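You operate a simulated robot arm through the tools that you are given. There is no shell and no other tool. Be economical: measure what you need, move in short steps, check, and stop when the job is done.

You run a simulated robot arm. Do the job below in one go: nothing can be reset, and whatever is moved stays where it is left.

TASK
Put things in order on the top of the far table. At the end: the green sealed tube from the top of the far table stands where the grey jar stood; the grey jar from the top of the far table is on the silver tray; one of the middle jars from the top of the far table is on top of the white box (marked "WIPES") on the top of the far table; the blue holder from the top of the far table stands where the green sealed tube stood; the blue pad stands where the blue holder stood; whatever was shut is shut again. Leave all else as you found it, and nothing knocked over.

The check looks at the end state, three seconds after you hand in, the way a careful person would. Anything else that was tipped, shoved, dropped, spilled or broken makes it a failure.

THE ROBOT
A 7-joint arm with a two-finger parallel gripper, fixed in place. Base frame: the origin is at the foot of the arm, x ahead of it, y to its left, z up; the work surface is at about z = 0. Lengths are in mm, angles in rad, forces in N, time in s.
With the tool pointing down near the work surface it reaches from about 220 to 580 mm from the base axis. Its first joint turns from -1.152 to 1.152 rad. Payload 2.5 kg.
The tool frame sits at the grasp point between the pads (the TCP): z along the fingers, y along the line on which they close. The tips reach 23 mm beyond it. The gripper opens to 94 mm. The fingers are 38 mm wide and 10 mm thick; the gripper's body (54 by 96 mm) begins 39 mm behind the TCP.
Orientation is that of the tool frame in the base frame, as a unit quaternion [w, x, y, z]. With the fingers straight down and closing along the base's y, the tool's x points along the base's -x, its y along +y and its z along -z.

THE INTERFACE
- The arm moves only by the tool move_arm. Its arguments are lists of equal length, an entry for each row: "travel": the shift along the tool's x, y, z in mm, a list of three; "turn": the turn, a rotation vector about the tool's x, y, z in degrees, a list of three; "gripper": the closure, from 0 (fully open) to 1 (shut). In form: {"travel": [[dx, dy, dz], ...], "turn": [[ax, ay, az], ...], "gripper": [gripper, ...]}. A call has 1 to 12 rows; each row shifts and turns the commanded pose from where the row before left it, along the tool's axes as they then stand. A row lasts 0.2 s, in which the tool goes at most 50 mm and 0.15 rad; a call with a longer step from one row to the next is refused whole, and so is a gripper value outside its range. Where a pose cannot be reached the arm comes as near as it can. A force on the tool above 40 N (or 10 N above the force at the start of the call, whichever is more), or a blocked arm, ends the call early, and 0.2 s more pass. The fingers move at their own pace (about 108 mm/s each) and stop on an object; they squeeze with about 35 N. The grip force told is the motor's: it shows also when the fingers shut on nothing. Time passes only in rows, and 0.2 s behind the last, so rows that do not move let the fingers close. It gives the time, the measured TCP pose, the force on the tool (base axes), the opening and the grip force at its end, in the units of the frame above (readings bear some noise).
- Cameras (640 x 400 px; columns grow to the right, rows downward): "scene" is fixed at [125.8, -429.6, 522.9]; the picture's right is [0.69, -0.72, 0.00], its down [-0.56, -0.54, -0.63] and it looks along [0.46, 0.43, -0.78] (base axes); focal length 214 px, centre (320, 200). "wrist" rides on the gripper at [-39, 0, -44] in the tool frame; the picture's right is [0.00, -1.00, 0.00], its down [0.97, 0.00, -0.24] and it looks along [0.24, 0.00, 0.97] (tool axes); focal length 218 px, centre (320, 200).
- get_image(camera): a new picture of that camera. No time passes.
- locate(camera, pixels): for up to 12 pixels [column, row] of the newest picture of that camera ("zoom" is the newest enlarged one), the place [x, y, z] in the base frame of the surface seen there, good to about 2 mm. No time passes.
- zoom(camera, box): a new picture of the part [left, top, right, bottom] of that camera's present view, enlarged. No time passes.
- finish_job(): hands the job in; it is judged then, once.

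Keep the steps short. Do not move on a guess: measure, check each grasp and each placing, and mend mistakes. In all there are 80 turns and 54 pictures (those below and enlarged ones count). Leave the gripper open and the arm clear of the work at the hand-in unless told otherwise, and finish with a single line.

The tools are called after "Request:" as a command line: name --argument value ..., lists and objects as JSON in quotes. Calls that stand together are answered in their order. move_arm: Moves the arm, as the interface text tells. Its arguments: {"type":"object","properties":{"travel":{"type":"array"},"turn":{"type":"array"},"gripper":{"type":"array"}},"required":["travel","turn","gripper"]} The other tools are called the same way: get_image (camera) takes a picture; locate (camera, pixels) gives the place of the surface under pixels of a picture; zoom (camera, box) takes an enlarged picture of a part of a camera's view; finish_job () hands the job in.

At the start:

```text
time: 0.0
tool_pos: [431.1, 11.3, 298.5]
tcp_rot: [-0.001, 0.0, 1.0, 0.0]
ft_force: [-0.5, 0.2, -0.3]
width: 93.9
finger_force: 0.0
```

scene: 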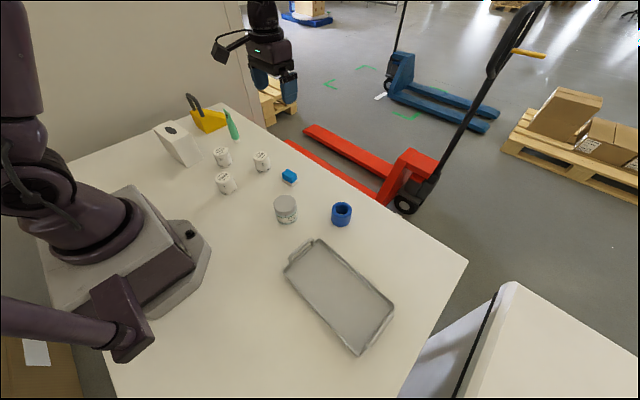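
wrist: 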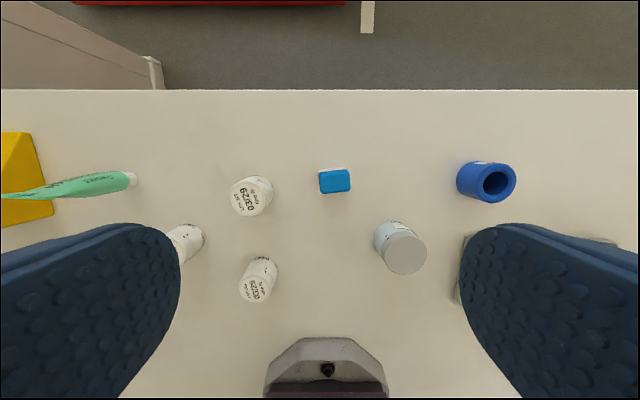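

I see the table with jars, green tube, blue pad, blue holder, grey jar, tray and white box. I'll enlarge the two areas first to tell the items apart.

Request:
zoom --camera "scene" --box '[140, 80, 300, 200]'

Request:
zoom --camera "scene" --box '[240, 150, 420, 360]'

Request:
locate --camera "wrist" --pixels '[[320, 182], [350, 182], [335, 170], [335, 192], [406, 254], [495, 183], [132, 180], [248, 196], [257, 285], [190, 240], [320, 130], [30, 190]]'

```text
3.33 times, centred on (220, 140) of scene
```

zoom: 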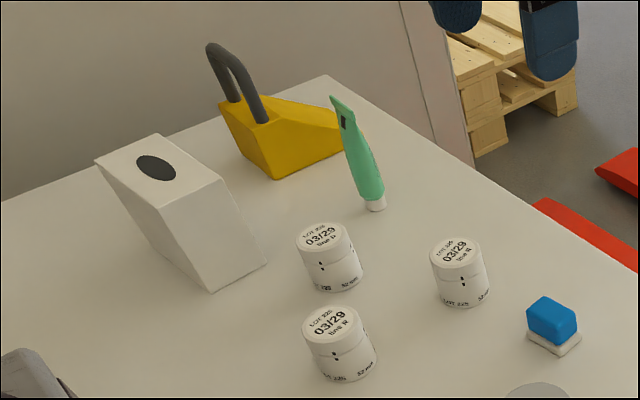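

```text
1.90 times, centred on (330, 255) of scene
```

zoom: 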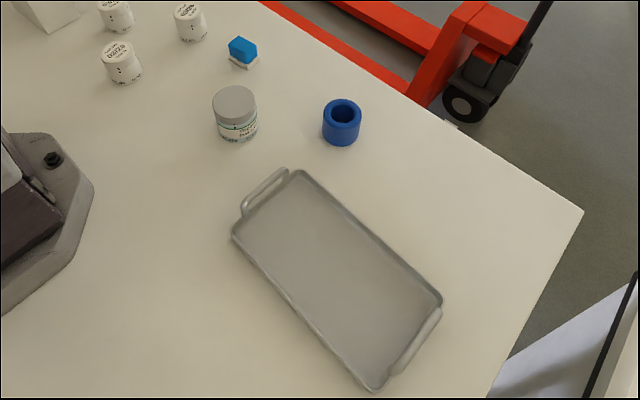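

```text
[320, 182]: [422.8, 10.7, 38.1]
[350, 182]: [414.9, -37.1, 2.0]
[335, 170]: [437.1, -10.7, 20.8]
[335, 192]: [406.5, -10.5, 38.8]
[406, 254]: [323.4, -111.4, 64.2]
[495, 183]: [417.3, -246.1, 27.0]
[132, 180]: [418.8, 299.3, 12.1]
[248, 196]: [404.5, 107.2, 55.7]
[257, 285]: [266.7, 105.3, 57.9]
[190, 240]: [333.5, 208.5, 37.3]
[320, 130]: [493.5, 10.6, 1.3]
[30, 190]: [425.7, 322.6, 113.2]
```

I'll look closer at the jars, pad and tube base, to tell whether the jars differ and what the white piece under the blue item is.

Request:
zoom --camera "scene" --box '[205, 135, 305, 198]'

Request:
zoom --camera "wrist" --box '[290, 140, 530, 290]'

Request:
zoom --camera "scene" --box '[145, 85, 250, 170]'

```text
6.35 times, centred on (255, 166) of scene
```

zoom: 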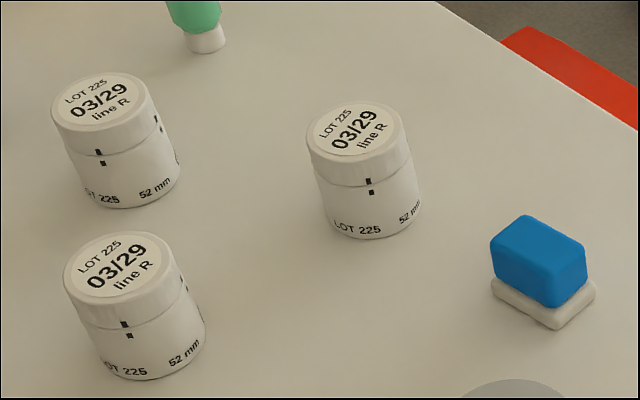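

```text
2.67 times, centred on (410, 215) of wrist
```

zoom: 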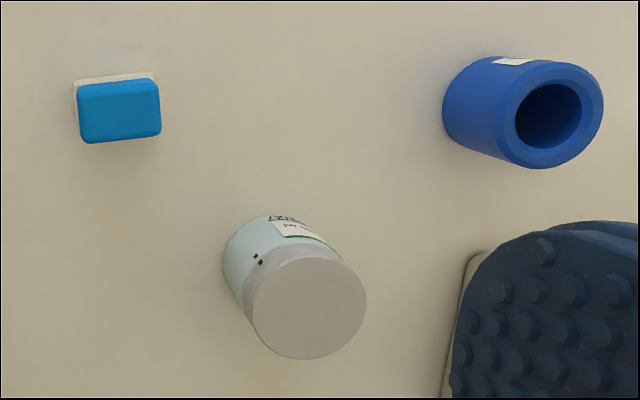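

```text
4.71 times, centred on (198, 128) of scene
```

zoom: 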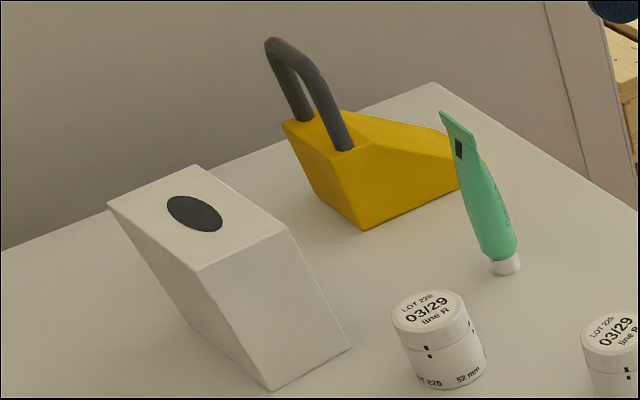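

All three jars are alike. Now I measure the box, the grey jar, tray, tube and holder in the scene view.

Request:
locate --camera "zoom" --pixels '[[112, 203], [195, 168], [285, 230], [200, 268], [272, 388], [346, 350], [505, 268], [505, 250], [480, 200], [458, 118], [440, 114], [474, 128]]'

Request:
locate --camera "scene" --pixels '[[285, 202], [275, 202], [296, 202], [286, 222], [341, 211], [341, 226], [320, 290], [285, 268], [318, 240], [392, 308], [360, 353], [340, 295]]'

Request:
locate --camera "wrist" --pixels '[[386, 256], [427, 254], [406, 235], [406, 273], [478, 183], [514, 183], [495, 166], [495, 201], [235, 198], [266, 196], [243, 289], [270, 287]]'

```text
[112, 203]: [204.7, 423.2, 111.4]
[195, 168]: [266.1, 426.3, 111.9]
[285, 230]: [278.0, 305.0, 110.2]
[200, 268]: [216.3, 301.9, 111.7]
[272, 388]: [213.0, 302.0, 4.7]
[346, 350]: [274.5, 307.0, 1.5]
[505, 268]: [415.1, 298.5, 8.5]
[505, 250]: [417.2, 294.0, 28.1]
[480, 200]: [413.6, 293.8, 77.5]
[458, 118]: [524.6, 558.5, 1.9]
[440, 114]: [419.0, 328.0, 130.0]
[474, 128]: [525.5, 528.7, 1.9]
```

```text
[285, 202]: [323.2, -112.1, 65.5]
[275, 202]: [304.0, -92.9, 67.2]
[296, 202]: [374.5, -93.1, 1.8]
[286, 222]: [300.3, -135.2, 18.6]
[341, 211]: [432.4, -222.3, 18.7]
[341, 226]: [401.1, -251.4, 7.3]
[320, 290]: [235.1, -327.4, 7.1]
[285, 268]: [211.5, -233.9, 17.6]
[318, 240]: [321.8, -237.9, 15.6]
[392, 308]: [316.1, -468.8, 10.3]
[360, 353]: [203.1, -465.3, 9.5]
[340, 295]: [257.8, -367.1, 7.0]
```

```text
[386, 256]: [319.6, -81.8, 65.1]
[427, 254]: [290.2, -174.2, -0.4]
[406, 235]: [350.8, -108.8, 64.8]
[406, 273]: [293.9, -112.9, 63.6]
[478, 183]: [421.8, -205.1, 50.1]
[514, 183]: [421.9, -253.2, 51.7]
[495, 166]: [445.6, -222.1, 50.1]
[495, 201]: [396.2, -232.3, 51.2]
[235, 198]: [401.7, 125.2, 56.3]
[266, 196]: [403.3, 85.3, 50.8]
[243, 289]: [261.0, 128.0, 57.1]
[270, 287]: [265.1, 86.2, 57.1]
```

Grey jar: centre about (322, -112), 58 wide, 65 high. Tray floor is at z≈7. Start with the grey jar: I go above it, down to z≈110, and check.

Request:
move_arm --travel '[[27.3, -30.8, 0], [27.3, -30.8, 0], [27.3, -30.8, 0], [27.3, -30.8, 0], [0, 0, 45], [0, 0, 45], [0, 0, 45], [0, 0, 45], [0, 0, 0]]' --turn '[[0, 0, 0], [0, 0, 0], [0, 0, 0], [0, 0, 0], [0, 0, 0], [0, 0, 0], [0, 0, 0], [0, 0, 0], [0, 0, 0]]' --gripper '[0, 0, 0, 0, 0, 0, 0, 0, 0]'

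Request:
get_image --camera "wrist"

```text
time: 2.0
tool_pos: [320.7, -113.5, 118.6]
tcp_rot: [0.001, 0.001, 1.0, 0.0]
ft_force: [-0.2, 0.2, -1.0]
width: 93.8
finger_force: 0.1
```

```text
46 pictures are left
```

wrist: 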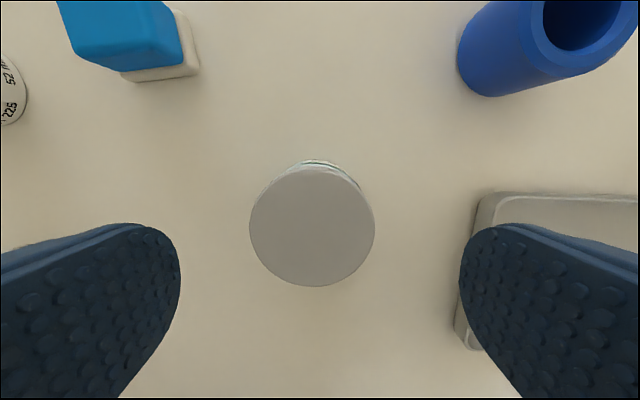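

The jar sits between the fingers. I measure the lid edges and the tray's near edge.

Request:
locate --camera "wrist" --pixels '[[254, 228], [371, 228], [312, 175], [312, 280], [480, 200], [458, 330], [150, 76], [195, 70], [312, 162], [160, 76]]'

```text
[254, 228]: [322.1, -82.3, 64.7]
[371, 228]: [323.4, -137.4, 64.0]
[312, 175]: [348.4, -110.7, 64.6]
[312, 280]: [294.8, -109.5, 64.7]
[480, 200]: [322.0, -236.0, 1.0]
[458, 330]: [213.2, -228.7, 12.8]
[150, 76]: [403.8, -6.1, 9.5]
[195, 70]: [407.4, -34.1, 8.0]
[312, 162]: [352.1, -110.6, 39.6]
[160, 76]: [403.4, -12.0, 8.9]
```

Jar centre is (322, -110). I shift 3 mm in y, go down to z≈36 and close.

Request:
move_arm --travel '[[-1.5, 3.5, 0], [0, 0, 30], [0, 0, 30], [0, 0, 22], [0, 0, 0], [0, 0, 0], [0, 0, 0]]' --turn '[[0, 0, 0], [0, 0, 0], [0, 0, 0], [0, 0, 0], [0, 0, 0], [0, 0, 0], [0, 0, 0]]' --gripper '[0, 0, 0, 0, 0.6, 1, 1]'

```text
time: 3.6
tool_pos: [323.2, -108.5, 37.0]
tcp_rot: [0.0, -0.001, 1.0, 0.001]
ft_force: [-0.2, 0.6, -0.4]
width: 61.4
finger_force: 34.9
```

Gripped (61 mm, 35 N). Grasp height was 37 (jar on table at ~1). I lift it and carry it above the tray centre, about (262, -335).

Request:
move_arm --travel '[[0, 0, -35], [0, 0, -35], [12, -37, 0], [12, -38, 0], [12, -38, 0], [12, -38, 0], [12, -38, 0], [0, -38, 0], [0, 0, 0]]' --turn '[[0, 0, 0], [0, 0, 0], [0, 0, 0], [0, 0, 0], [0, 0, 0], [0, 0, 0], [0, 0, 0], [0, 0, 0], [0, 0, 0]]' --gripper '[1, 1, 1, 1, 1, 1, 1, 1, 1]'

Request:
get_image --camera "scene"

```text
time: 5.6
tool_pos: [264.6, -339.0, 107.9]
tcp_rot: [0.001, -0.001, 1.0, 0.0]
ft_force: [0.3, 0.8, -2.0]
width: 61.5
finger_force: 34.8
```

```text
45 pictures are left
```

scene: 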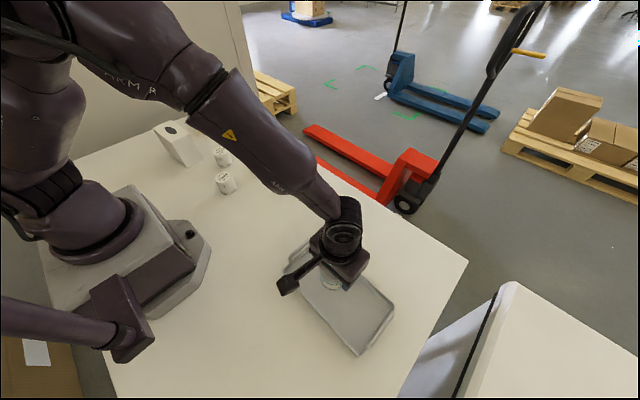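

The jar hangs over the tray. The tray floor is ~6 mm above the table, so I lower to about z=44.

Request:
move_arm --travel '[[0, 0, 30], [0, 0, 25], [0, 0, 5], [0, 0, 2], [0, 0, 1.5], [0, 0, 0]]' --turn '[[0, 0, 0], [0, 0, 0], [0, 0, 0], [0, 0, 0], [0, 0, 0], [0, 0, 0]]' --gripper '[1, 1, 1, 1, 1, 1]'

```text
time: 7.0
tool_pos: [264.9, -334.7, 43.3]
tcp_rot: [0.0, 0.0, 1.0, 0.0]
ft_force: [0.0, 0.2, -2.7]
width: 61.0
finger_force: 34.9
```

No clear contact yet; one more millimetre, and read the force.

Request:
move_arm --travel '[[0, 0, 1], [0, 0, 0]]' --turn '[[0, 0, 0], [0, 0, 0]]' --gripper '[1, 1]'

```text
time: 7.6
tool_pos: [263.9, -336.1, 43.4]
tcp_rot: [0.0, 0.0, 1.0, 0.0]
ft_force: [0.5, 0.8, -1.6]
width: 61.2
finger_force: 34.9
```

Request:
move_arm --travel '[[0, 0, 1], [0, 0, 0]]' --turn '[[0, 0, 0], [0, 0, 0]]' --gripper '[1, 1]'

```text
time: 8.2
tool_pos: [264.2, -336.9, 41.3]
tcp_rot: [0.0, -0.001, 1.0, 0.0]
ft_force: [-0.1, -0.9, -1.5]
width: 61.2
finger_force: 35.0
```

Request:
move_arm --travel '[[0, 0, 1], [0, 0, 1], [0, 0, 0]]' --turn '[[0, 0, 0], [0, 0, 0], [0, 0, 0]]' --gripper '[1, 1, 1]'

```text
time: 9.0
tool_pos: [264.5, -336.3, 41.6]
tcp_rot: [0.0, 0.0, 1.0, 0.0]
ft_force: [-4.5, 3.3, 16.0]
width: 61.5
finger_force: 34.7
```

Contact (16 N). I open slowly, then rise.

Request:
move_arm --travel '[[0, 0, -1], [0, 0, 0], [0, 0, 0], [0, 0, -30], [0, 0, -45], [0, 0, -45], [0, 0, 0]]' --turn '[[0, 0, 0], [0, 0, 0], [0, 0, 0], [0, 0, 0], [0, 0, 0], [0, 0, 0], [0, 0, 0]]' --gripper '[1, 0, 0, 0, 0, 0, 0]'

Request:
get_image --camera "wrist"

```text
time: 10.6
tool_pos: [262.8, -336.2, 157.9]
tcp_rot: [0.0, -0.002, 1.0, 0.0]
ft_force: [0.5, -0.2, -0.8]
width: 93.8
finger_force: 0.1
```

```text
44 pictures are left
```

wrist: 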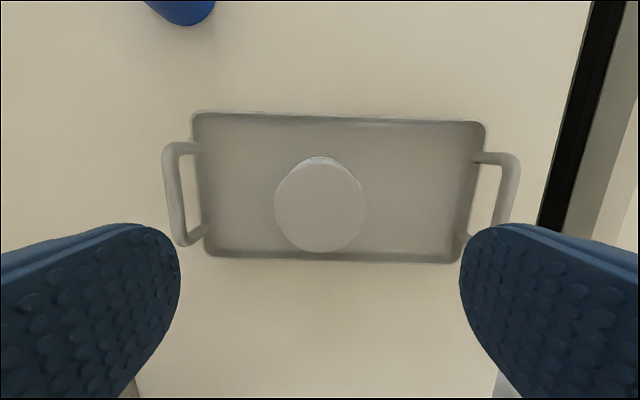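

The jar stands on the tray. I rise and go over to the tube side for a look from above.

Request:
move_arm --travel '[[0, 0, -47], [0, 0, -47], [0, 0, -47], [-10, 46, 0], [-10, 46, 0], [-10, 46, 0], [-10, 46, 0], [-10, 46, 0], [-10, 46, 0], [-10, 46, 0], [-10, 46, 0], [-10, 46, 0]]' --turn '[[0, 0, 0], [0, 0, 0], [0, 0, 0], [0, 0, 0], [0, 0, 0], [0, 0, 0], [0, 0, 0], [0, 0, 0], [0, 0, 0], [0, 0, 0], [0, 0, 0], [0, 0, 0]]' --gripper '[0, 0, 0, 0, 0, 0, 0, 0, 0, 0, 0, 0]'

Request:
move_arm --travel '[[-10, 46, 0], [-10, 46, 0], [-10, 46, 0], [-10, 24, 0], [0, 0, 0]]' --turn '[[0, 0, 0], [0, 0, 0], [0, 0, 0], [0, 0, 0], [0, 0, 0]]' --gripper '[0, 0, 0, 0, 0]'

Request:
get_image --camera "wrist"

```text
time: 13.2
tool_pos: [354.2, 80.8, 301.3]
tcp_rot: [0.001, 0.0, 1.0, 0.0]
ft_force: [0.0, -0.6, -1.0]
width: 94.1
finger_force: 0.1
```

```text
time: 14.4
tool_pos: [393.6, 241.1, 301.1]
tcp_rot: [0.0, -0.001, 1.0, 0.0]
ft_force: [-0.1, 0.0, 0.6]
width: 94.1
finger_force: 0.1
```

```text
43 pictures are left
```

wrist: 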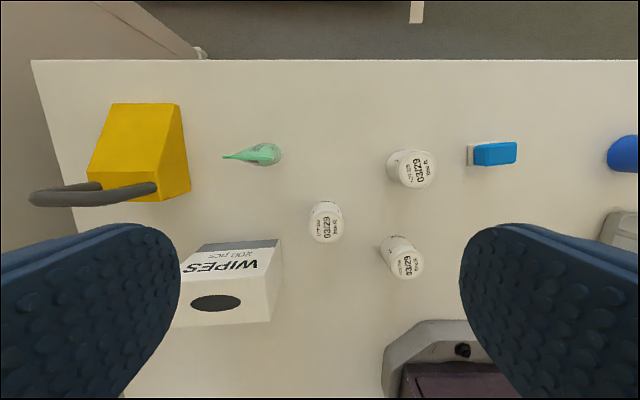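

The tube appears at about (252, 155). I enlarge it to see which way its flat seal runs.

Request:
zoom --camera "wrist" --box '[80, 90, 340, 260]'

Request:
locate --camera "wrist" --pixels '[[224, 157], [235, 156], [250, 152], [265, 152], [275, 154], [278, 160], [188, 190], [180, 105], [158, 188], [165, 190], [190, 150], [325, 206]]'

```text
2.35 times, centred on (210, 175) of wrist
```

zoom: 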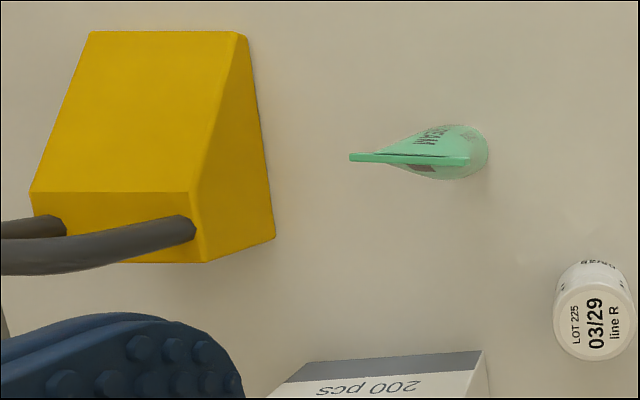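

```text
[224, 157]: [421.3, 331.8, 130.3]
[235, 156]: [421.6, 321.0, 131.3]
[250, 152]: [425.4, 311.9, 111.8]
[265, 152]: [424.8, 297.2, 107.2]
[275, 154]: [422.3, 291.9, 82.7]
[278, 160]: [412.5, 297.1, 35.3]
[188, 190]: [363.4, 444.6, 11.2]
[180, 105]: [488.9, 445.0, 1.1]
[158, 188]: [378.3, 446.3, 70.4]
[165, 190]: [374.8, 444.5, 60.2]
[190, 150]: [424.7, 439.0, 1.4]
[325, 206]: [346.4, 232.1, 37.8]
```

The seal runs along y at x≈421. I'll grip it front-to-back (along x), so I move above it and turn the gripper by 90°.

Request:
move_arm --travel '[[-13.7, 32, 0], [-13.7, 32, 0], [0, 0, 45], [0, 0, 45], [0, 0, 0], [0, 0, 0], [0, 0, 0], [0, 0, 0], [0, 0, 0], [0, 0, 0], [0, 0, 0], [0, 0, 0]]' --turn '[[0, 0, 0], [0, 0, 0], [0, 0, 0], [0, 0, 0], [0, 0, -8.2], [0, 0, -8.2], [0, 0, -8.2], [0, 0, -8.2], [0, 0, -8.2], [0, 0, -8.2], [0, 0, -8.2], [0, 0, -8.2]]' --gripper '[0, 0, 0, 0, 0, 0, 0, 0, 0, 0, 0, 0]'

Request:
move_arm --travel '[[0, 0, 0], [0, 0, 0], [0, 0, 0], [0, 0, 0]]' --turn '[[0, 0, -8.2], [0, 0, -8.2], [0, 0, -8], [0, 0, 0]]' --gripper '[0, 0, 0, 0]'

Request:
get_image --camera "wrist"

```text
time: 17.0
tool_pos: [419.6, 304.5, 212.1]
tcp_rot: [-0.001, -0.544, 0.839, 0.0]
ft_force: [-0.2, -0.1, -1.1]
width: 94.1
finger_force: 0.0
```

```text
time: 18.0
tool_pos: [420.6, 304.5, 211.8]
tcp_rot: [0.0, 0.708, -0.706, 0.001]
ft_force: [-0.1, -0.8, -0.6]
width: 94.1
finger_force: 0.1
```

```text
41 pictures are left
```

wrist: 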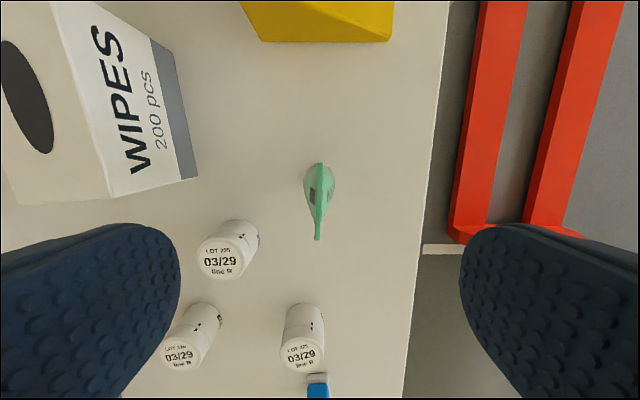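

The tube is centred near column 318 with the seal thin across the closing direction. Measure it.

Request:
locate --camera "wrist" --pixels '[[320, 168], [317, 235], [318, 220], [318, 200], [308, 200], [330, 190], [319, 180]]'

Request:
zoom --camera "wrist" --box '[270, 150, 370, 250]'

```text
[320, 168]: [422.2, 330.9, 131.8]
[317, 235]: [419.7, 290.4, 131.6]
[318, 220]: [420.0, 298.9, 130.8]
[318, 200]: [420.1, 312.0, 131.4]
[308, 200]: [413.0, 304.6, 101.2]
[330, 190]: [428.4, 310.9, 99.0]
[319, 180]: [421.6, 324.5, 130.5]
```

```text
4.00 times, centred on (320, 200) of wrist
```

zoom: 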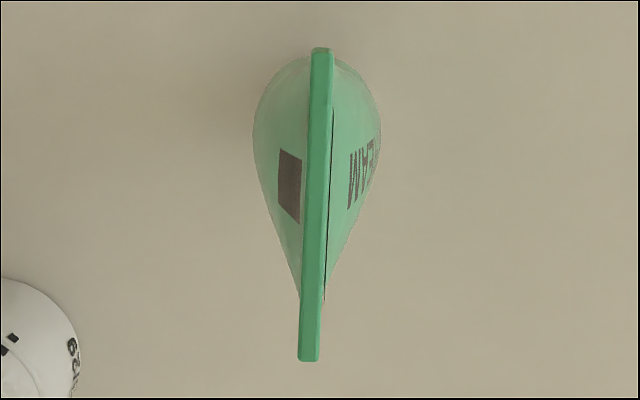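

Seal centre is (421, 311), skewed about 3°. I align, go down to z≈98 (palm stays above the tube's 131 mm top) and close.

Request:
move_arm --travel '[[-6, 0, 0], [0, 0, 40], [0, 0, 40], [0, 0, 34], [0, 0, 0], [0, 0, 0], [0, 0, 0], [0, 0, 0], [0, 0, 0]]' --turn '[[0, 0, 3], [0, 0, 0], [0, 0, 0], [0, 0, 0], [0, 0, 0], [0, 0, 0], [0, 0, 0], [0, 0, 0], [0, 0, 0]]' --gripper '[0, 0, 0, 0, 0, 0.4, 0.7, 1, 1]'

Request:
get_image --camera "wrist"

Request:
get_image --camera "scene"

```text
time: 20.0
tool_pos: [419.0, 309.6, 98.6]
tcp_rot: [-0.001, -0.689, 0.725, 0.0]
ft_force: [0.5, 0.2, 0.4]
width: 23.9
finger_force: 35.2
```

```text
39 pictures are left
```

wrist: 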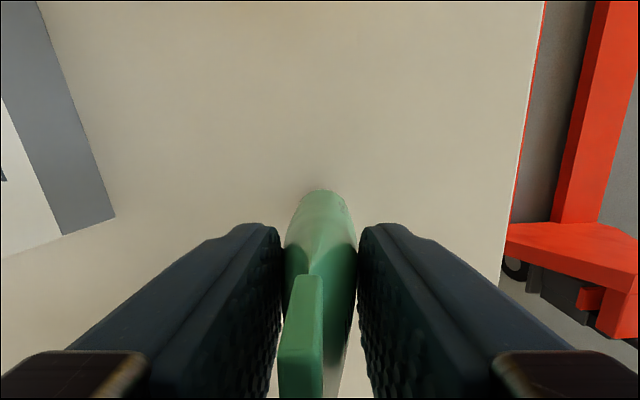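

```text
38 pictures are left
```

scene: 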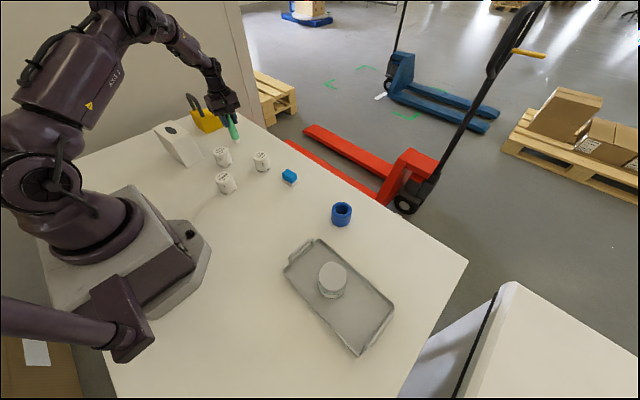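

The tube is held at 24 mm, standing upright; grip spot (420, 309.5). I lift slowly by 100 mm and start turning back.

Request:
move_arm --travel '[[0, 0, -10], [0, 0, -20], [0, 0, -35], [0, 0, -35], [0, 0, 0], [0, 0, 0], [0, 0, 0], [0, 0, 0], [0, 0, 0], [0, 0, 0]]' --turn '[[0, 0, 0], [0, 0, 0], [0, 0, 0], [0, 0, 0], [0, 0, 7.9], [0, 0, 7.9], [0, 0, 7.9], [0, 0, 7.9], [0, 0, 7.9], [0, 0, 7.9]]' --gripper '[1, 1, 1, 1, 1, 1, 1, 1, 1, 1]'

Request:
move_arm --travel '[[0, 0, 0], [0, 0, 0], [0, 0, 0], [0, 0, 0], [0, 0, 0], [0, 0, 0]]' --turn '[[0, 0, 7.9], [0, 0, 7.9], [0, 0, 7.9], [0, 0, 7.9], [0, 0, 8], [0, 0, 0]]' --gripper '[1, 1, 1, 1, 1, 1]'

Request:
get_image --camera "scene"

```text
time: 22.2
tool_pos: [420.8, 309.2, 198.8]
tcp_rot: [0.0, -0.337, 0.941, -0.001]
ft_force: [0.2, 0.3, -0.5]
width: 24.0
finger_force: 34.9
```

```text
time: 23.6
tool_pos: [419.9, 311.0, 197.4]
tcp_rot: [0.001, 0.0, 1.0, 0.0]
ft_force: [-0.2, -0.1, -0.6]
width: 23.9
finger_force: 35.0
```

```text
37 pictures are left
```

scene: 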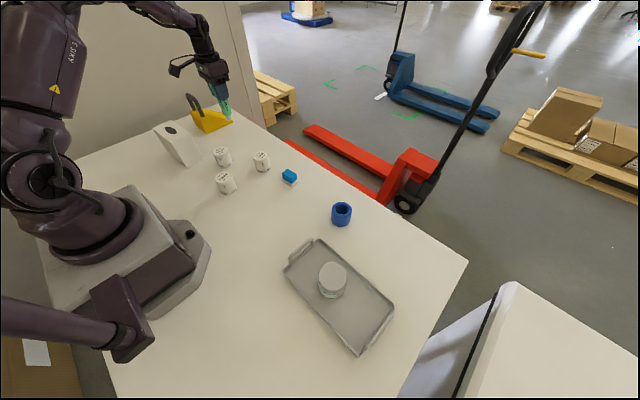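

The tube is held upright. I carry it to above (322, -110).

Request:
move_arm --travel '[[9.8, -42, 0], [9.8, -42, 0], [9.8, -42, 0], [9.8, -42, 0], [9.8, -42, 0], [9.8, -42, 0], [9.8, -42, 0], [9.8, -42, 0], [9.8, -42, 0], [9.8, -42, 0], [0, 0, 0]]' --turn '[[0, 0, 0], [0, 0, 0], [0, 0, 0], [0, 0, 0], [0, 0, 0], [0, 0, 0], [0, 0, 0], [0, 0, 0], [0, 0, 0], [0, 0, 0], [0, 0, 0]]' --gripper '[1, 1, 1, 1, 1, 1, 1, 1, 1, 1, 1]'

Request:
zoom --camera "scene" --box '[200, 60, 420, 260]'

```text
time: 26.0
tool_pos: [324.3, -107.4, 197.8]
tcp_rot: [0.001, -0.002, 1.0, 0.0]
ft_force: [0.8, -0.5, -1.3]
width: 23.9
finger_force: 35.2
```

```text
2.00 times, centred on (310, 160) of scene
```

zoom: 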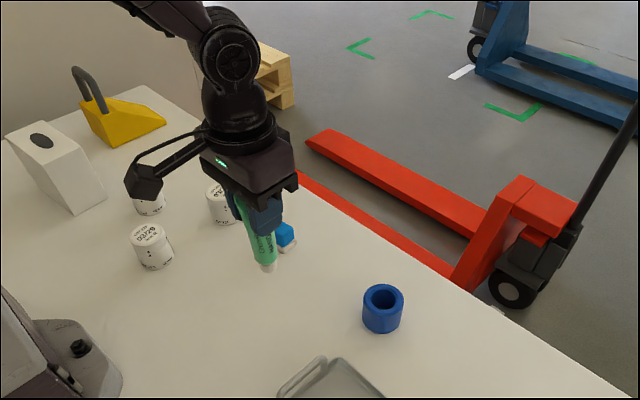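

Small correction in x and y, then lower 95 mm, then the last bit in millimetres.

Request:
move_arm --travel '[[2, -2.5, 0], [0, 0, 35], [0, 0, 35], [0, 0, 25], [0, 0, 2], [0, 0, 1], [0, 0, 1], [0, 0, 0]]' --turn '[[0, 0, 0], [0, 0, 0], [0, 0, 0], [0, 0, 0], [0, 0, 0], [0, 0, 0], [0, 0, 0], [0, 0, 0]]' --gripper '[1, 1, 1, 1, 1, 1, 1, 1]'

```text
time: 27.8
tool_pos: [321.5, -112.8, 97.9]
tcp_rot: [0.001, 0.0, 1.0, -0.001]
ft_force: [-5.0, 1.1, 29.3]
width: 23.9
finger_force: 34.9
```

Contact, 29 N - a bit much. I ease up 1.5 mm and check the force and stance.

Request:
move_arm --travel '[[0, 0, -1.5], [0, 0, 0]]' --turn '[[0, 0, 0], [0, 0, 0]]' --gripper '[1, 1]'

Request:
zoom --camera "scene" --box '[240, 140, 340, 240]'

```text
time: 28.4
tool_pos: [320.9, -111.6, 99.6]
tcp_rot: [-0.001, -0.001, 1.0, 0.001]
ft_force: [0.0, -0.6, -1.0]
width: 23.8
finger_force: 34.8
```

```text
4.00 times, centred on (290, 190) of scene
```

zoom: 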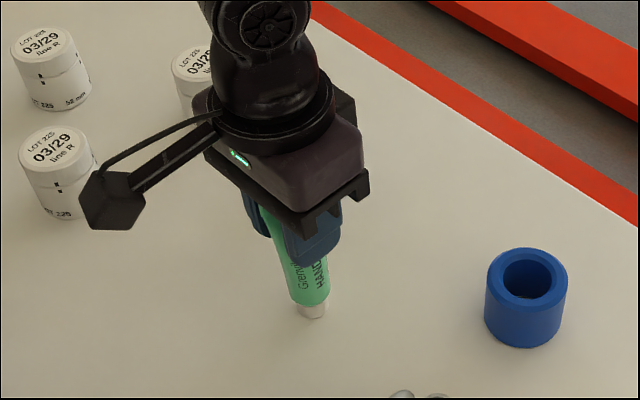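

Upright, a hair above the table. I lower 0.8 mm, open, and rise straight up.

Request:
move_arm --travel '[[0, 0, 0.8], [0, 0, 0], [0, 0, 0], [0, 0, 0], [0, 0, 0], [0, 0, -40], [0, 0, -45], [0, 0, -45], [0, 0, 0]]' --turn '[[0, 0, 0], [0, 0, 0], [0, 0, 0], [0, 0, 0], [0, 0, 0], [0, 0, 0], [0, 0, 0], [0, 0, 0], [0, 0, 0]]' --gripper '[1, 0.7, 0.4, 0, 0, 0, 0, 0, 0]'

Request:
get_image --camera "wrist"

Request:
zoom --camera "scene" --box '[240, 140, 340, 240]'

```text
time: 30.4
tool_pos: [320.7, -111.5, 228.2]
tcp_rot: [0.001, 0.0, 1.0, -0.001]
ft_force: [-0.6, 0.7, 0.3]
width: 94.1
finger_force: 0.1
```

```text
34 pictures are left
```

wrist: 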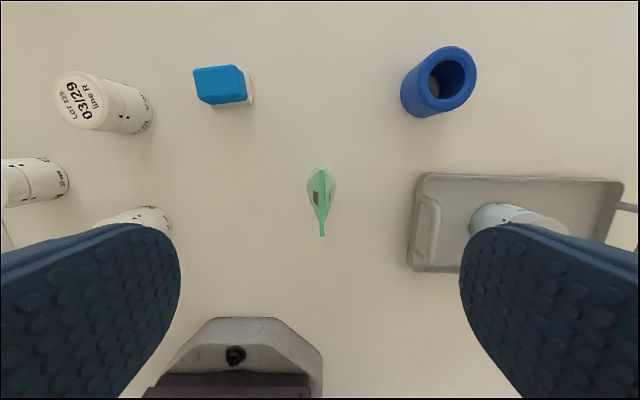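

```text
4.00 times, centred on (290, 190) of scene
```

zoom: 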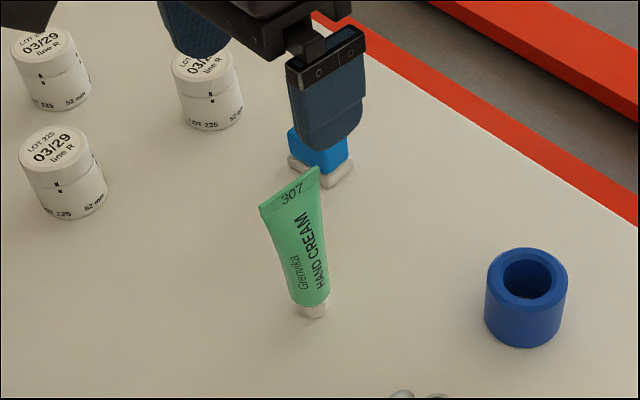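

The tube stands. Now the holder: I measure its rim and the inside.

Request:
locate --camera "wrist" --pixels '[[418, 80], [475, 72], [446, 50], [443, 106], [432, 85], [450, 75], [404, 85], [404, 98], [418, 115]]'

Request:
zoom --camera "wrist" --box '[380, 30, 500, 130]'

```text
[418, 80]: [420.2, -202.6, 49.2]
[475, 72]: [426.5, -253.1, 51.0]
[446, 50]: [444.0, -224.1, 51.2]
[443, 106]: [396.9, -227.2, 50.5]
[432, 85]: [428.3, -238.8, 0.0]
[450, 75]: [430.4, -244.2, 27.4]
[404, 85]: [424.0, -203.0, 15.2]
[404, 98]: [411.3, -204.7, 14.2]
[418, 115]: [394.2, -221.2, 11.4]
```

```text
4.00 times, centred on (440, 80) of wrist
```

zoom: 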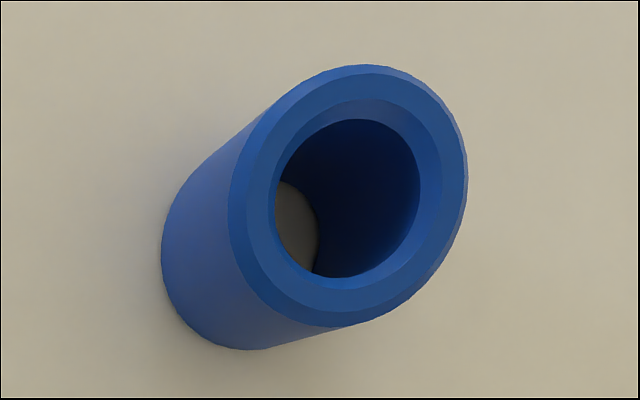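

The holder is an empty ring: centre (421, -228), 51 mm wide, 51 high. I move over it and go down to z≈100 first.

Request:
move_arm --travel '[[-25, -29, 0], [-25, -29, 0], [-25, -29, 0], [-25, -29, 0], [0, 0, 45], [0, 0, 45], [0, 0, 40], [0, 0, 0]]' --turn '[[0, 0, 0], [0, 0, 0], [0, 0, 0], [0, 0, 0], [0, 0, 0], [0, 0, 0], [0, 0, 0], [0, 0, 0]]' --gripper '[0, 0, 0, 0, 0, 0, 0, 0]'

Request:
get_image --camera "wrist"

Request:
locate --camera "wrist" --pixels '[[262, 228], [375, 228], [320, 172], [320, 282]]'

```text
time: 32.2
tool_pos: [420.3, -228.3, 99.9]
tcp_rot: [0.0, -0.001, 1.0, 0.0]
ft_force: [-0.1, -0.1, 0.4]
width: 94.0
finger_force: 0.0
```

```text
31 pictures are left
```

wrist: 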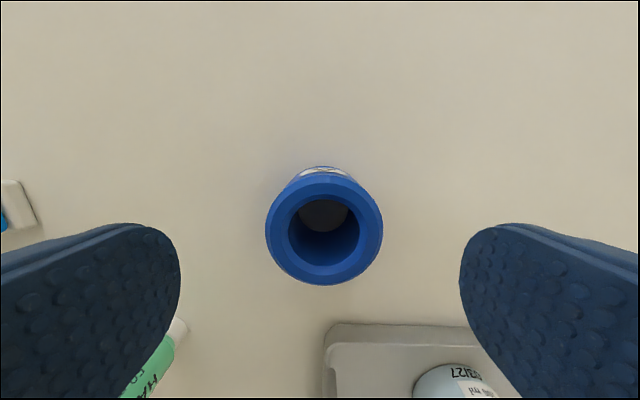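

```text
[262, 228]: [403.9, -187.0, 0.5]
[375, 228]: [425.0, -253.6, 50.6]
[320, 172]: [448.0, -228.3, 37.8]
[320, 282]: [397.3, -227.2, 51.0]
```

The holder is centred. Down 72 mm and close.

Request:
move_arm --travel '[[0, -1, 0], [0, 0, 35], [0, 0, 37], [0, 0, 0], [0, 0, 0], [0, 0, 0], [0, 0, 0]]' --turn '[[0, 0, 0], [0, 0, 0], [0, 0, 0], [0, 0, 0], [0, 0, 0], [0, 0, 0], [0, 0, 0]]' --gripper '[0, 0, 0, 0, 0.5, 1, 1]'

```text
time: 33.8
tool_pos: [421.2, -227.8, 27.2]
tcp_rot: [0.001, 0.0, 1.0, 0.0]
ft_force: [-0.8, -0.4, 0.2]
width: 55.4
finger_force: 35.1
```

Held at 55 mm. I lift 120 mm and carry it along y to the tube's old place (421, 309).

Request:
move_arm --travel '[[0, 0, -40], [0, 0, -40], [0, 0, -40], [0, 44.7, 0], [0, 44.7, 0], [0, 44.7, 0], [0, 44.7, 0], [0, 44.7, 0], [0, 44.7, 0], [0, 44.7, 0], [0, 44.7, 0], [0, 44.7, 0]]' --turn '[[0, 0, 0], [0, 0, 0], [0, 0, 0], [0, 0, 0], [0, 0, 0], [0, 0, 0], [0, 0, 0], [0, 0, 0], [0, 0, 0], [0, 0, 0], [0, 0, 0], [0, 0, 0]]' --gripper '[1, 1, 1, 1, 1, 1, 1, 1, 1, 1, 1, 1]'

Request:
move_arm --travel '[[0, 44.7, 0], [0, 44.7, 0], [0, 46, 0], [0, 0, 0]]' --turn '[[0, 0, 0], [0, 0, 0], [0, 0, 0], [0, 0, 0]]' --gripper '[1, 1, 1, 1]'

Request:
get_image --camera "wrist"

```text
time: 36.4
tool_pos: [422.7, 174.6, 147.6]
tcp_rot: [0.0, -0.001, 1.0, 0.0]
ft_force: [0.1, -0.5, -1.8]
width: 55.6
finger_force: 34.7
```

```text
time: 37.4
tool_pos: [419.6, 309.9, 146.8]
tcp_rot: [-0.001, 0.0, 1.0, 0.001]
ft_force: [0.2, -0.7, -0.7]
width: 55.7
finger_force: 35.1
```

```text
30 pictures are left
```

wrist: 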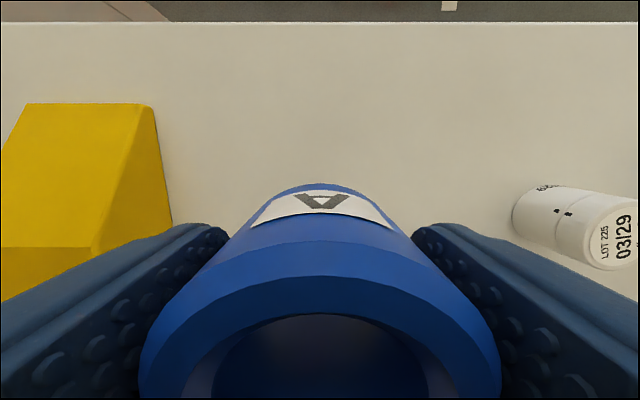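

Clear below. I lower 118 mm, then 1 mm at a time to contact.

Request:
move_arm --travel '[[0, 0, 40], [0, 0, 40], [0, 0, 37], [0, 0, 1], [0, 0, 1], [0, 0, 0]]' --turn '[[0, 0, 0], [0, 0, 0], [0, 0, 0], [0, 0, 0], [0, 0, 0], [0, 0, 0]]' --gripper '[1, 1, 1, 1, 1, 1]'

```text
time: 38.8
tool_pos: [420.5, 309.3, 28.3]
tcp_rot: [0.001, -0.001, 1.0, 0.001]
ft_force: [-9.5, -5.0, 29.3]
width: 55.4
finger_force: 34.6
```

Touching. Ease 1 mm, open, rise.

Request:
move_arm --travel '[[0, 0, -1], [0, 0, 0], [0, 0, 0], [0, 0, 0], [0, 0, -35], [0, 0, -45], [0, 0, -45], [0, 0, 0]]' --turn '[[0, 0, 0], [0, 0, 0], [0, 0, 0], [0, 0, 0], [0, 0, 0], [0, 0, 0], [0, 0, 0], [0, 0, 0]]' --gripper '[1, 0.5, 0, 0, 0, 0, 0, 0]'

Request:
get_image --camera "wrist"

```text
time: 40.6
tool_pos: [423.3, 308.9, 151.0]
tcp_rot: [0.0, 0.0, 1.0, 0.0]
ft_force: [-0.1, -0.6, -0.5]
width: 94.0
finger_force: 0.1
```

```text
29 pictures are left
```

wrist: 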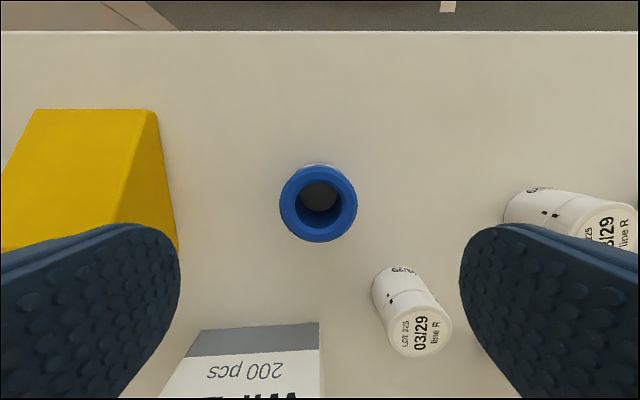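

Holder placed at the tube's old place. Next, one of the jars onto the box: measure the nearest jar and the box's top with its oval.

Request:
locate --camera "wrist" --pixels '[[413, 335], [388, 330], [440, 328], [385, 275], [378, 300], [320, 325], [205, 332], [312, 390], [318, 240], [320, 172]]'

Request:
zoom --camera "scene" --box '[145, 95, 255, 175]'

```text
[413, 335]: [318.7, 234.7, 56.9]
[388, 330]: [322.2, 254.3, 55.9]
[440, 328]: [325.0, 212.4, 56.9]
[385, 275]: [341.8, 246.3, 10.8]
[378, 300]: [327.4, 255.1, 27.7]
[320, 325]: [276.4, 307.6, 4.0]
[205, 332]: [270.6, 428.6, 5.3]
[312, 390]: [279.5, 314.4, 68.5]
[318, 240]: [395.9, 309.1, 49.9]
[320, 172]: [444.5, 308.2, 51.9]
```

```text
5.00 times, centred on (200, 135) of scene
```

zoom: 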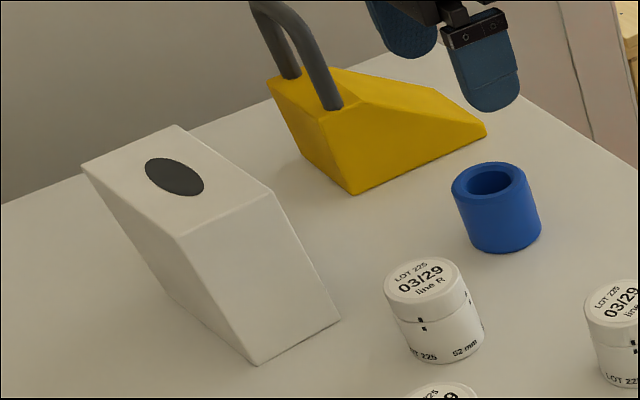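

Request:
locate --camera "zoom" --pixels '[[148, 168], [203, 188], [165, 158], [178, 192], [175, 176], [200, 176], [182, 233], [272, 193], [180, 127], [86, 166], [425, 283], [225, 205]]'

Request:
move_arm --travel '[[25, -19, 0], [25, -19, 0], [25, -19, 0], [24, -19, 0], [0, 0, 0]]' --turn '[[0, 0, 0], [0, 0, 0], [0, 0, 0], [0, 0, 0], [0, 0, 0]]' --gripper '[0, 0, 0, 0, 0]'

Request:
get_image --camera "wrist"

```text
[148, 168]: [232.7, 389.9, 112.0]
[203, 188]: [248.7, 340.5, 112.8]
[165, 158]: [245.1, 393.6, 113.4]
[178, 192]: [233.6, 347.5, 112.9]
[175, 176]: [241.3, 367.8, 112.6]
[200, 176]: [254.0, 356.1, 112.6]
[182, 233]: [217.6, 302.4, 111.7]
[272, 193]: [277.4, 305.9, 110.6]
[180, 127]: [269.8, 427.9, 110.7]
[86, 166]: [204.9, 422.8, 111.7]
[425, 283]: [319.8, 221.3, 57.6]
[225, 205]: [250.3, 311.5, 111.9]
```

```text
time: 41.8
tool_pos: [322.7, 232.1, 153.9]
tcp_rot: [0.001, 0.0, 1.0, 0.0]
ft_force: [-0.8, 0.7, -0.3]
width: 94.4
finger_force: 0.1
```

```text
27 pictures are left
```

wrist: 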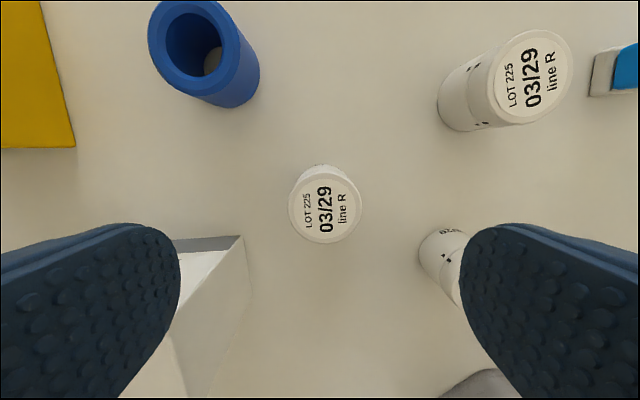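

The jar is centred below. I check its centre and size.

Request:
locate --camera "wrist" --pixels '[[291, 205], [358, 205], [325, 175], [325, 240], [460, 290], [245, 240]]'

```text
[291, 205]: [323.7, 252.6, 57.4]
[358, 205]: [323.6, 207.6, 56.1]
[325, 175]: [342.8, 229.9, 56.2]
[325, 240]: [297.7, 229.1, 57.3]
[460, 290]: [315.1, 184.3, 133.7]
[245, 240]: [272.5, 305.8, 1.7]
```

Centre (321.5, 230), 46 mm wide, 57 high. Shift 2 mm, down 118 mm to z≈36, close.

Request:
move_arm --travel '[[1, -2, 0], [0, 0, 40], [0, 0, 40], [0, 0, 38], [0, 0, 0], [0, 0, 0], [0, 0, 0], [0, 0, 0]]' --turn '[[0, 0, 0], [0, 0, 0], [0, 0, 0], [0, 0, 0], [0, 0, 0], [0, 0, 0], [0, 0, 0], [0, 0, 0]]' --gripper '[0, 0, 0, 0, 0, 0.5, 1, 1]'

```text
time: 43.6
tool_pos: [322.6, 229.9, 34.6]
tcp_rot: [-0.001, 0.0, 1.0, 0.001]
ft_force: [-0.7, 0.5, 0.0]
width: 51.2
finger_force: 35.4
```

Held at 51 mm. Lift 150 mm and carry it above the box's centre (241, 366).

Request:
move_arm --travel '[[0, 0, -40], [0, 0, -40], [0, 0, -40], [0, 0, -30], [20.2, 34, 0], [20.2, 34, 0], [20.2, 34, 0], [20.2, 34, 0], [0, 0, 0]]' --turn '[[0, 0, 0], [0, 0, 0], [0, 0, 0], [0, 0, 0], [0, 0, 0], [0, 0, 0], [0, 0, 0], [0, 0, 0], [0, 0, 0]]' --gripper '[1, 1, 1, 1, 1, 1, 1, 1, 1]'

Request:
zoom --camera "scene" --box '[100, 40, 260, 180]'

```text
time: 45.6
tool_pos: [240.2, 369.3, 185.8]
tcp_rot: [0.0, 0.0, 1.0, 0.0]
ft_force: [0.0, 0.1, -0.8]
width: 51.2
finger_force: 34.9
```

```text
2.86 times, centred on (180, 110) of scene
```

zoom: 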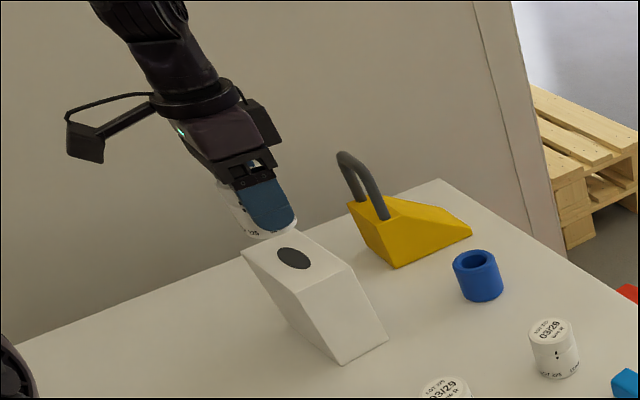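

Over the box. Bottom is ~39 mm above the top; I lower 36 mm and then step by millimetres.

Request:
move_arm --travel '[[0, 0, 25], [0, 0, 11], [0, 0, 1], [0, 0, 0]]' --turn '[[0, 0, 0], [0, 0, 0], [0, 0, 0], [0, 0, 0]]' --gripper '[1, 1, 1, 1]'

```text
time: 46.6
tool_pos: [240.7, 367.6, 147.4]
tcp_rot: [0.0, 0.0, 1.0, 0.0]
ft_force: [0.2, -0.6, -1.6]
width: 51.0
finger_force: 35.3
```

Request:
move_arm --travel '[[0, 0, 1], [0, 0, 0]]' --turn '[[0, 0, 0], [0, 0, 0]]' --gripper '[1, 1]'

```text
time: 47.2
tool_pos: [240.3, 366.7, 148.4]
tcp_rot: [0.0, 0.0, 1.0, 0.0]
ft_force: [0.0, 0.8, -0.3]
width: 51.3
finger_force: 35.2
```

No contact yet; another millimetre.

Request:
move_arm --travel '[[0, 0, 1], [0, 0, 0]]' --turn '[[0, 0, 0], [0, 0, 0]]' --gripper '[1, 1]'

```text
time: 47.8
tool_pos: [240.8, 366.4, 146.7]
tcp_rot: [-0.001, 0.0, 1.0, 0.0]
ft_force: [-0.2, 0.3, -0.5]
width: 51.0
finger_force: 34.4
```

Request:
move_arm --travel '[[0, 0, 1], [0, 0, 0]]' --turn '[[0, 0, 0], [0, 0, 0]]' --gripper '[1, 1]'

```text
time: 48.4
tool_pos: [239.8, 366.2, 147.1]
tcp_rot: [0.0, 0.0, 1.0, 0.0]
ft_force: [0.9, 0.8, -1.3]
width: 51.2
finger_force: 34.5
```

Request:
move_arm --travel '[[0, 0, 1], [0, 0, 0]]' --turn '[[0, 0, 0], [0, 0, 0]]' --gripper '[1, 1]'

```text
time: 49.0
tool_pos: [240.3, 366.5, 145.0]
tcp_rot: [0.001, -0.001, 1.0, 0.0]
ft_force: [-0.4, 0.2, -0.9]
width: 51.1
finger_force: 34.9
```

Request:
move_arm --travel '[[0, 0, 1], [0, 0, 0]]' --turn '[[0, 0, 0], [0, 0, 0]]' --gripper '[1, 1]'

Request:
zoom --camera "scene" --box '[140, 80, 220, 150]'

```text
time: 49.6
tool_pos: [239.2, 366.7, 142.3]
tcp_rot: [-0.001, 0.0, 1.0, 0.0]
ft_force: [0.2, 0.0, -1.2]
width: 51.2
finger_force: 35.1
```

```text
5.71 times, centred on (180, 115) of scene
```

zoom: 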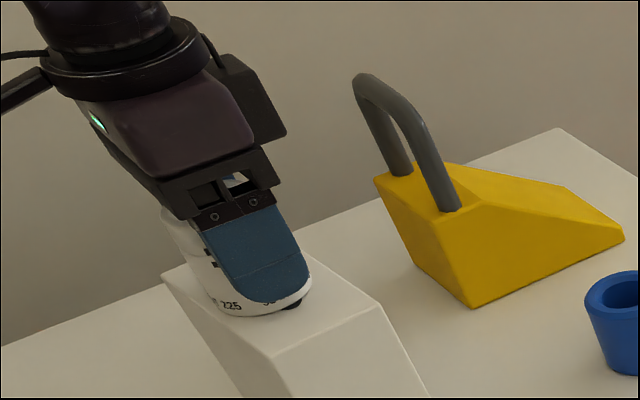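

Very near the surface. Two more small steps.

Request:
move_arm --travel '[[0, 0, 0.8], [0, 0, 0], [0, 0, 0.8], [0, 0, 0]]' --turn '[[0, 0, 0], [0, 0, 0], [0, 0, 0], [0, 0, 0]]' --gripper '[1, 1, 1, 1]'

```text
time: 50.6
tool_pos: [239.7, 365.4, 143.8]
tcp_rot: [0.0, -0.001, 1.0, 0.001]
ft_force: [-2.7, -2.7, 11.9]
width: 51.1
finger_force: 34.4
```

Contact at 12 N. Ease 0.6 mm, open, rise straight up and look.

Request:
move_arm --travel '[[0, 0, -0.6], [0, 0, 0], [0, 0, 0], [0, 0, 0], [0, 0, -35], [0, 0, -40], [0, 0, -40], [0, 0, 0]]' --turn '[[0, 0, 0], [0, 0, 0], [0, 0, 0], [0, 0, 0], [0, 0, 0], [0, 0, 0], [0, 0, 0], [0, 0, 0]]' --gripper '[1, 0.4, 0, 0, 0, 0, 0, 0]'

Request:
zoom --camera "scene" --box '[140, 60, 260, 170]'

```text
time: 52.4
tool_pos: [237.2, 367.8, 257.1]
tcp_rot: [0.0, -0.002, 1.0, 0.001]
ft_force: [0.2, 0.4, -0.1]
width: 94.0
finger_force: 0.2
```

```text
3.64 times, centred on (200, 115) of scene
```

zoom: 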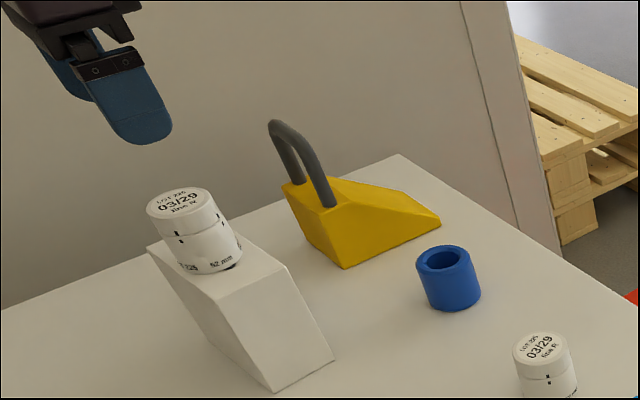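

The jar stands upright on the box. Now to the blue pad: I go above (420, -5).

Request:
move_arm --travel '[[-20, -41, 0], [-20, -41, 0], [-20, -41, 0], [-20, -41, 0], [-20, -41, 0], [-20, -41, 0], [-20, -41, 0], [-20, -41, 0], [-19, -41, 0], [0, 0, 45], [0, 0, 45], [0, 0, 0]]' --turn '[[0, 0, 0], [0, 0, 0], [0, 0, 0], [0, 0, 0], [0, 0, 0], [0, 0, 0], [0, 0, 0], [0, 0, 0], [0, 0, 0], [0, 0, 0], [0, 0, 0], [0, 0, 0]]' --gripper '[0, 0, 0, 0, 0, 0, 0, 0, 0, 0, 0, 0]'

Request:
zoom --camera "wrist" --box '[200, 100, 440, 300]'

Request:
zoom --camera "scene" --box '[260, 155, 320, 200]'

```text
time: 55.0
tool_pos: [419.0, -2.3, 168.4]
tcp_rot: [0.0, 0.0, 1.0, 0.001]
ft_force: [0.7, -0.5, 0.3]
width: 93.9
finger_force: 0.1
```

```text
2.00 times, centred on (320, 200) of wrist
```

zoom: 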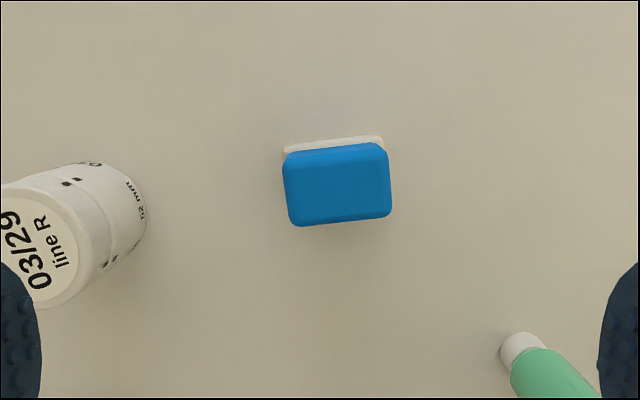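

```text
8.89 times, centred on (290, 178) of scene
```

zoom: 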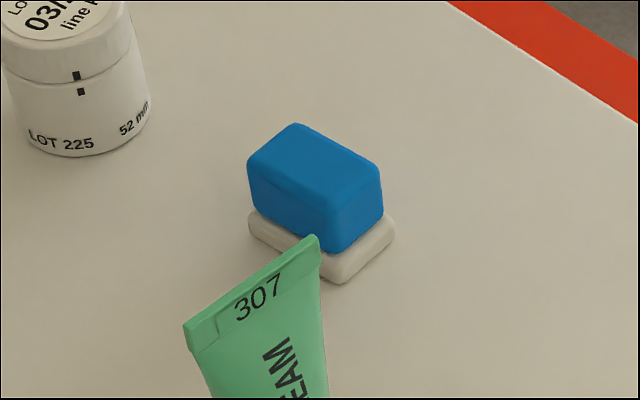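

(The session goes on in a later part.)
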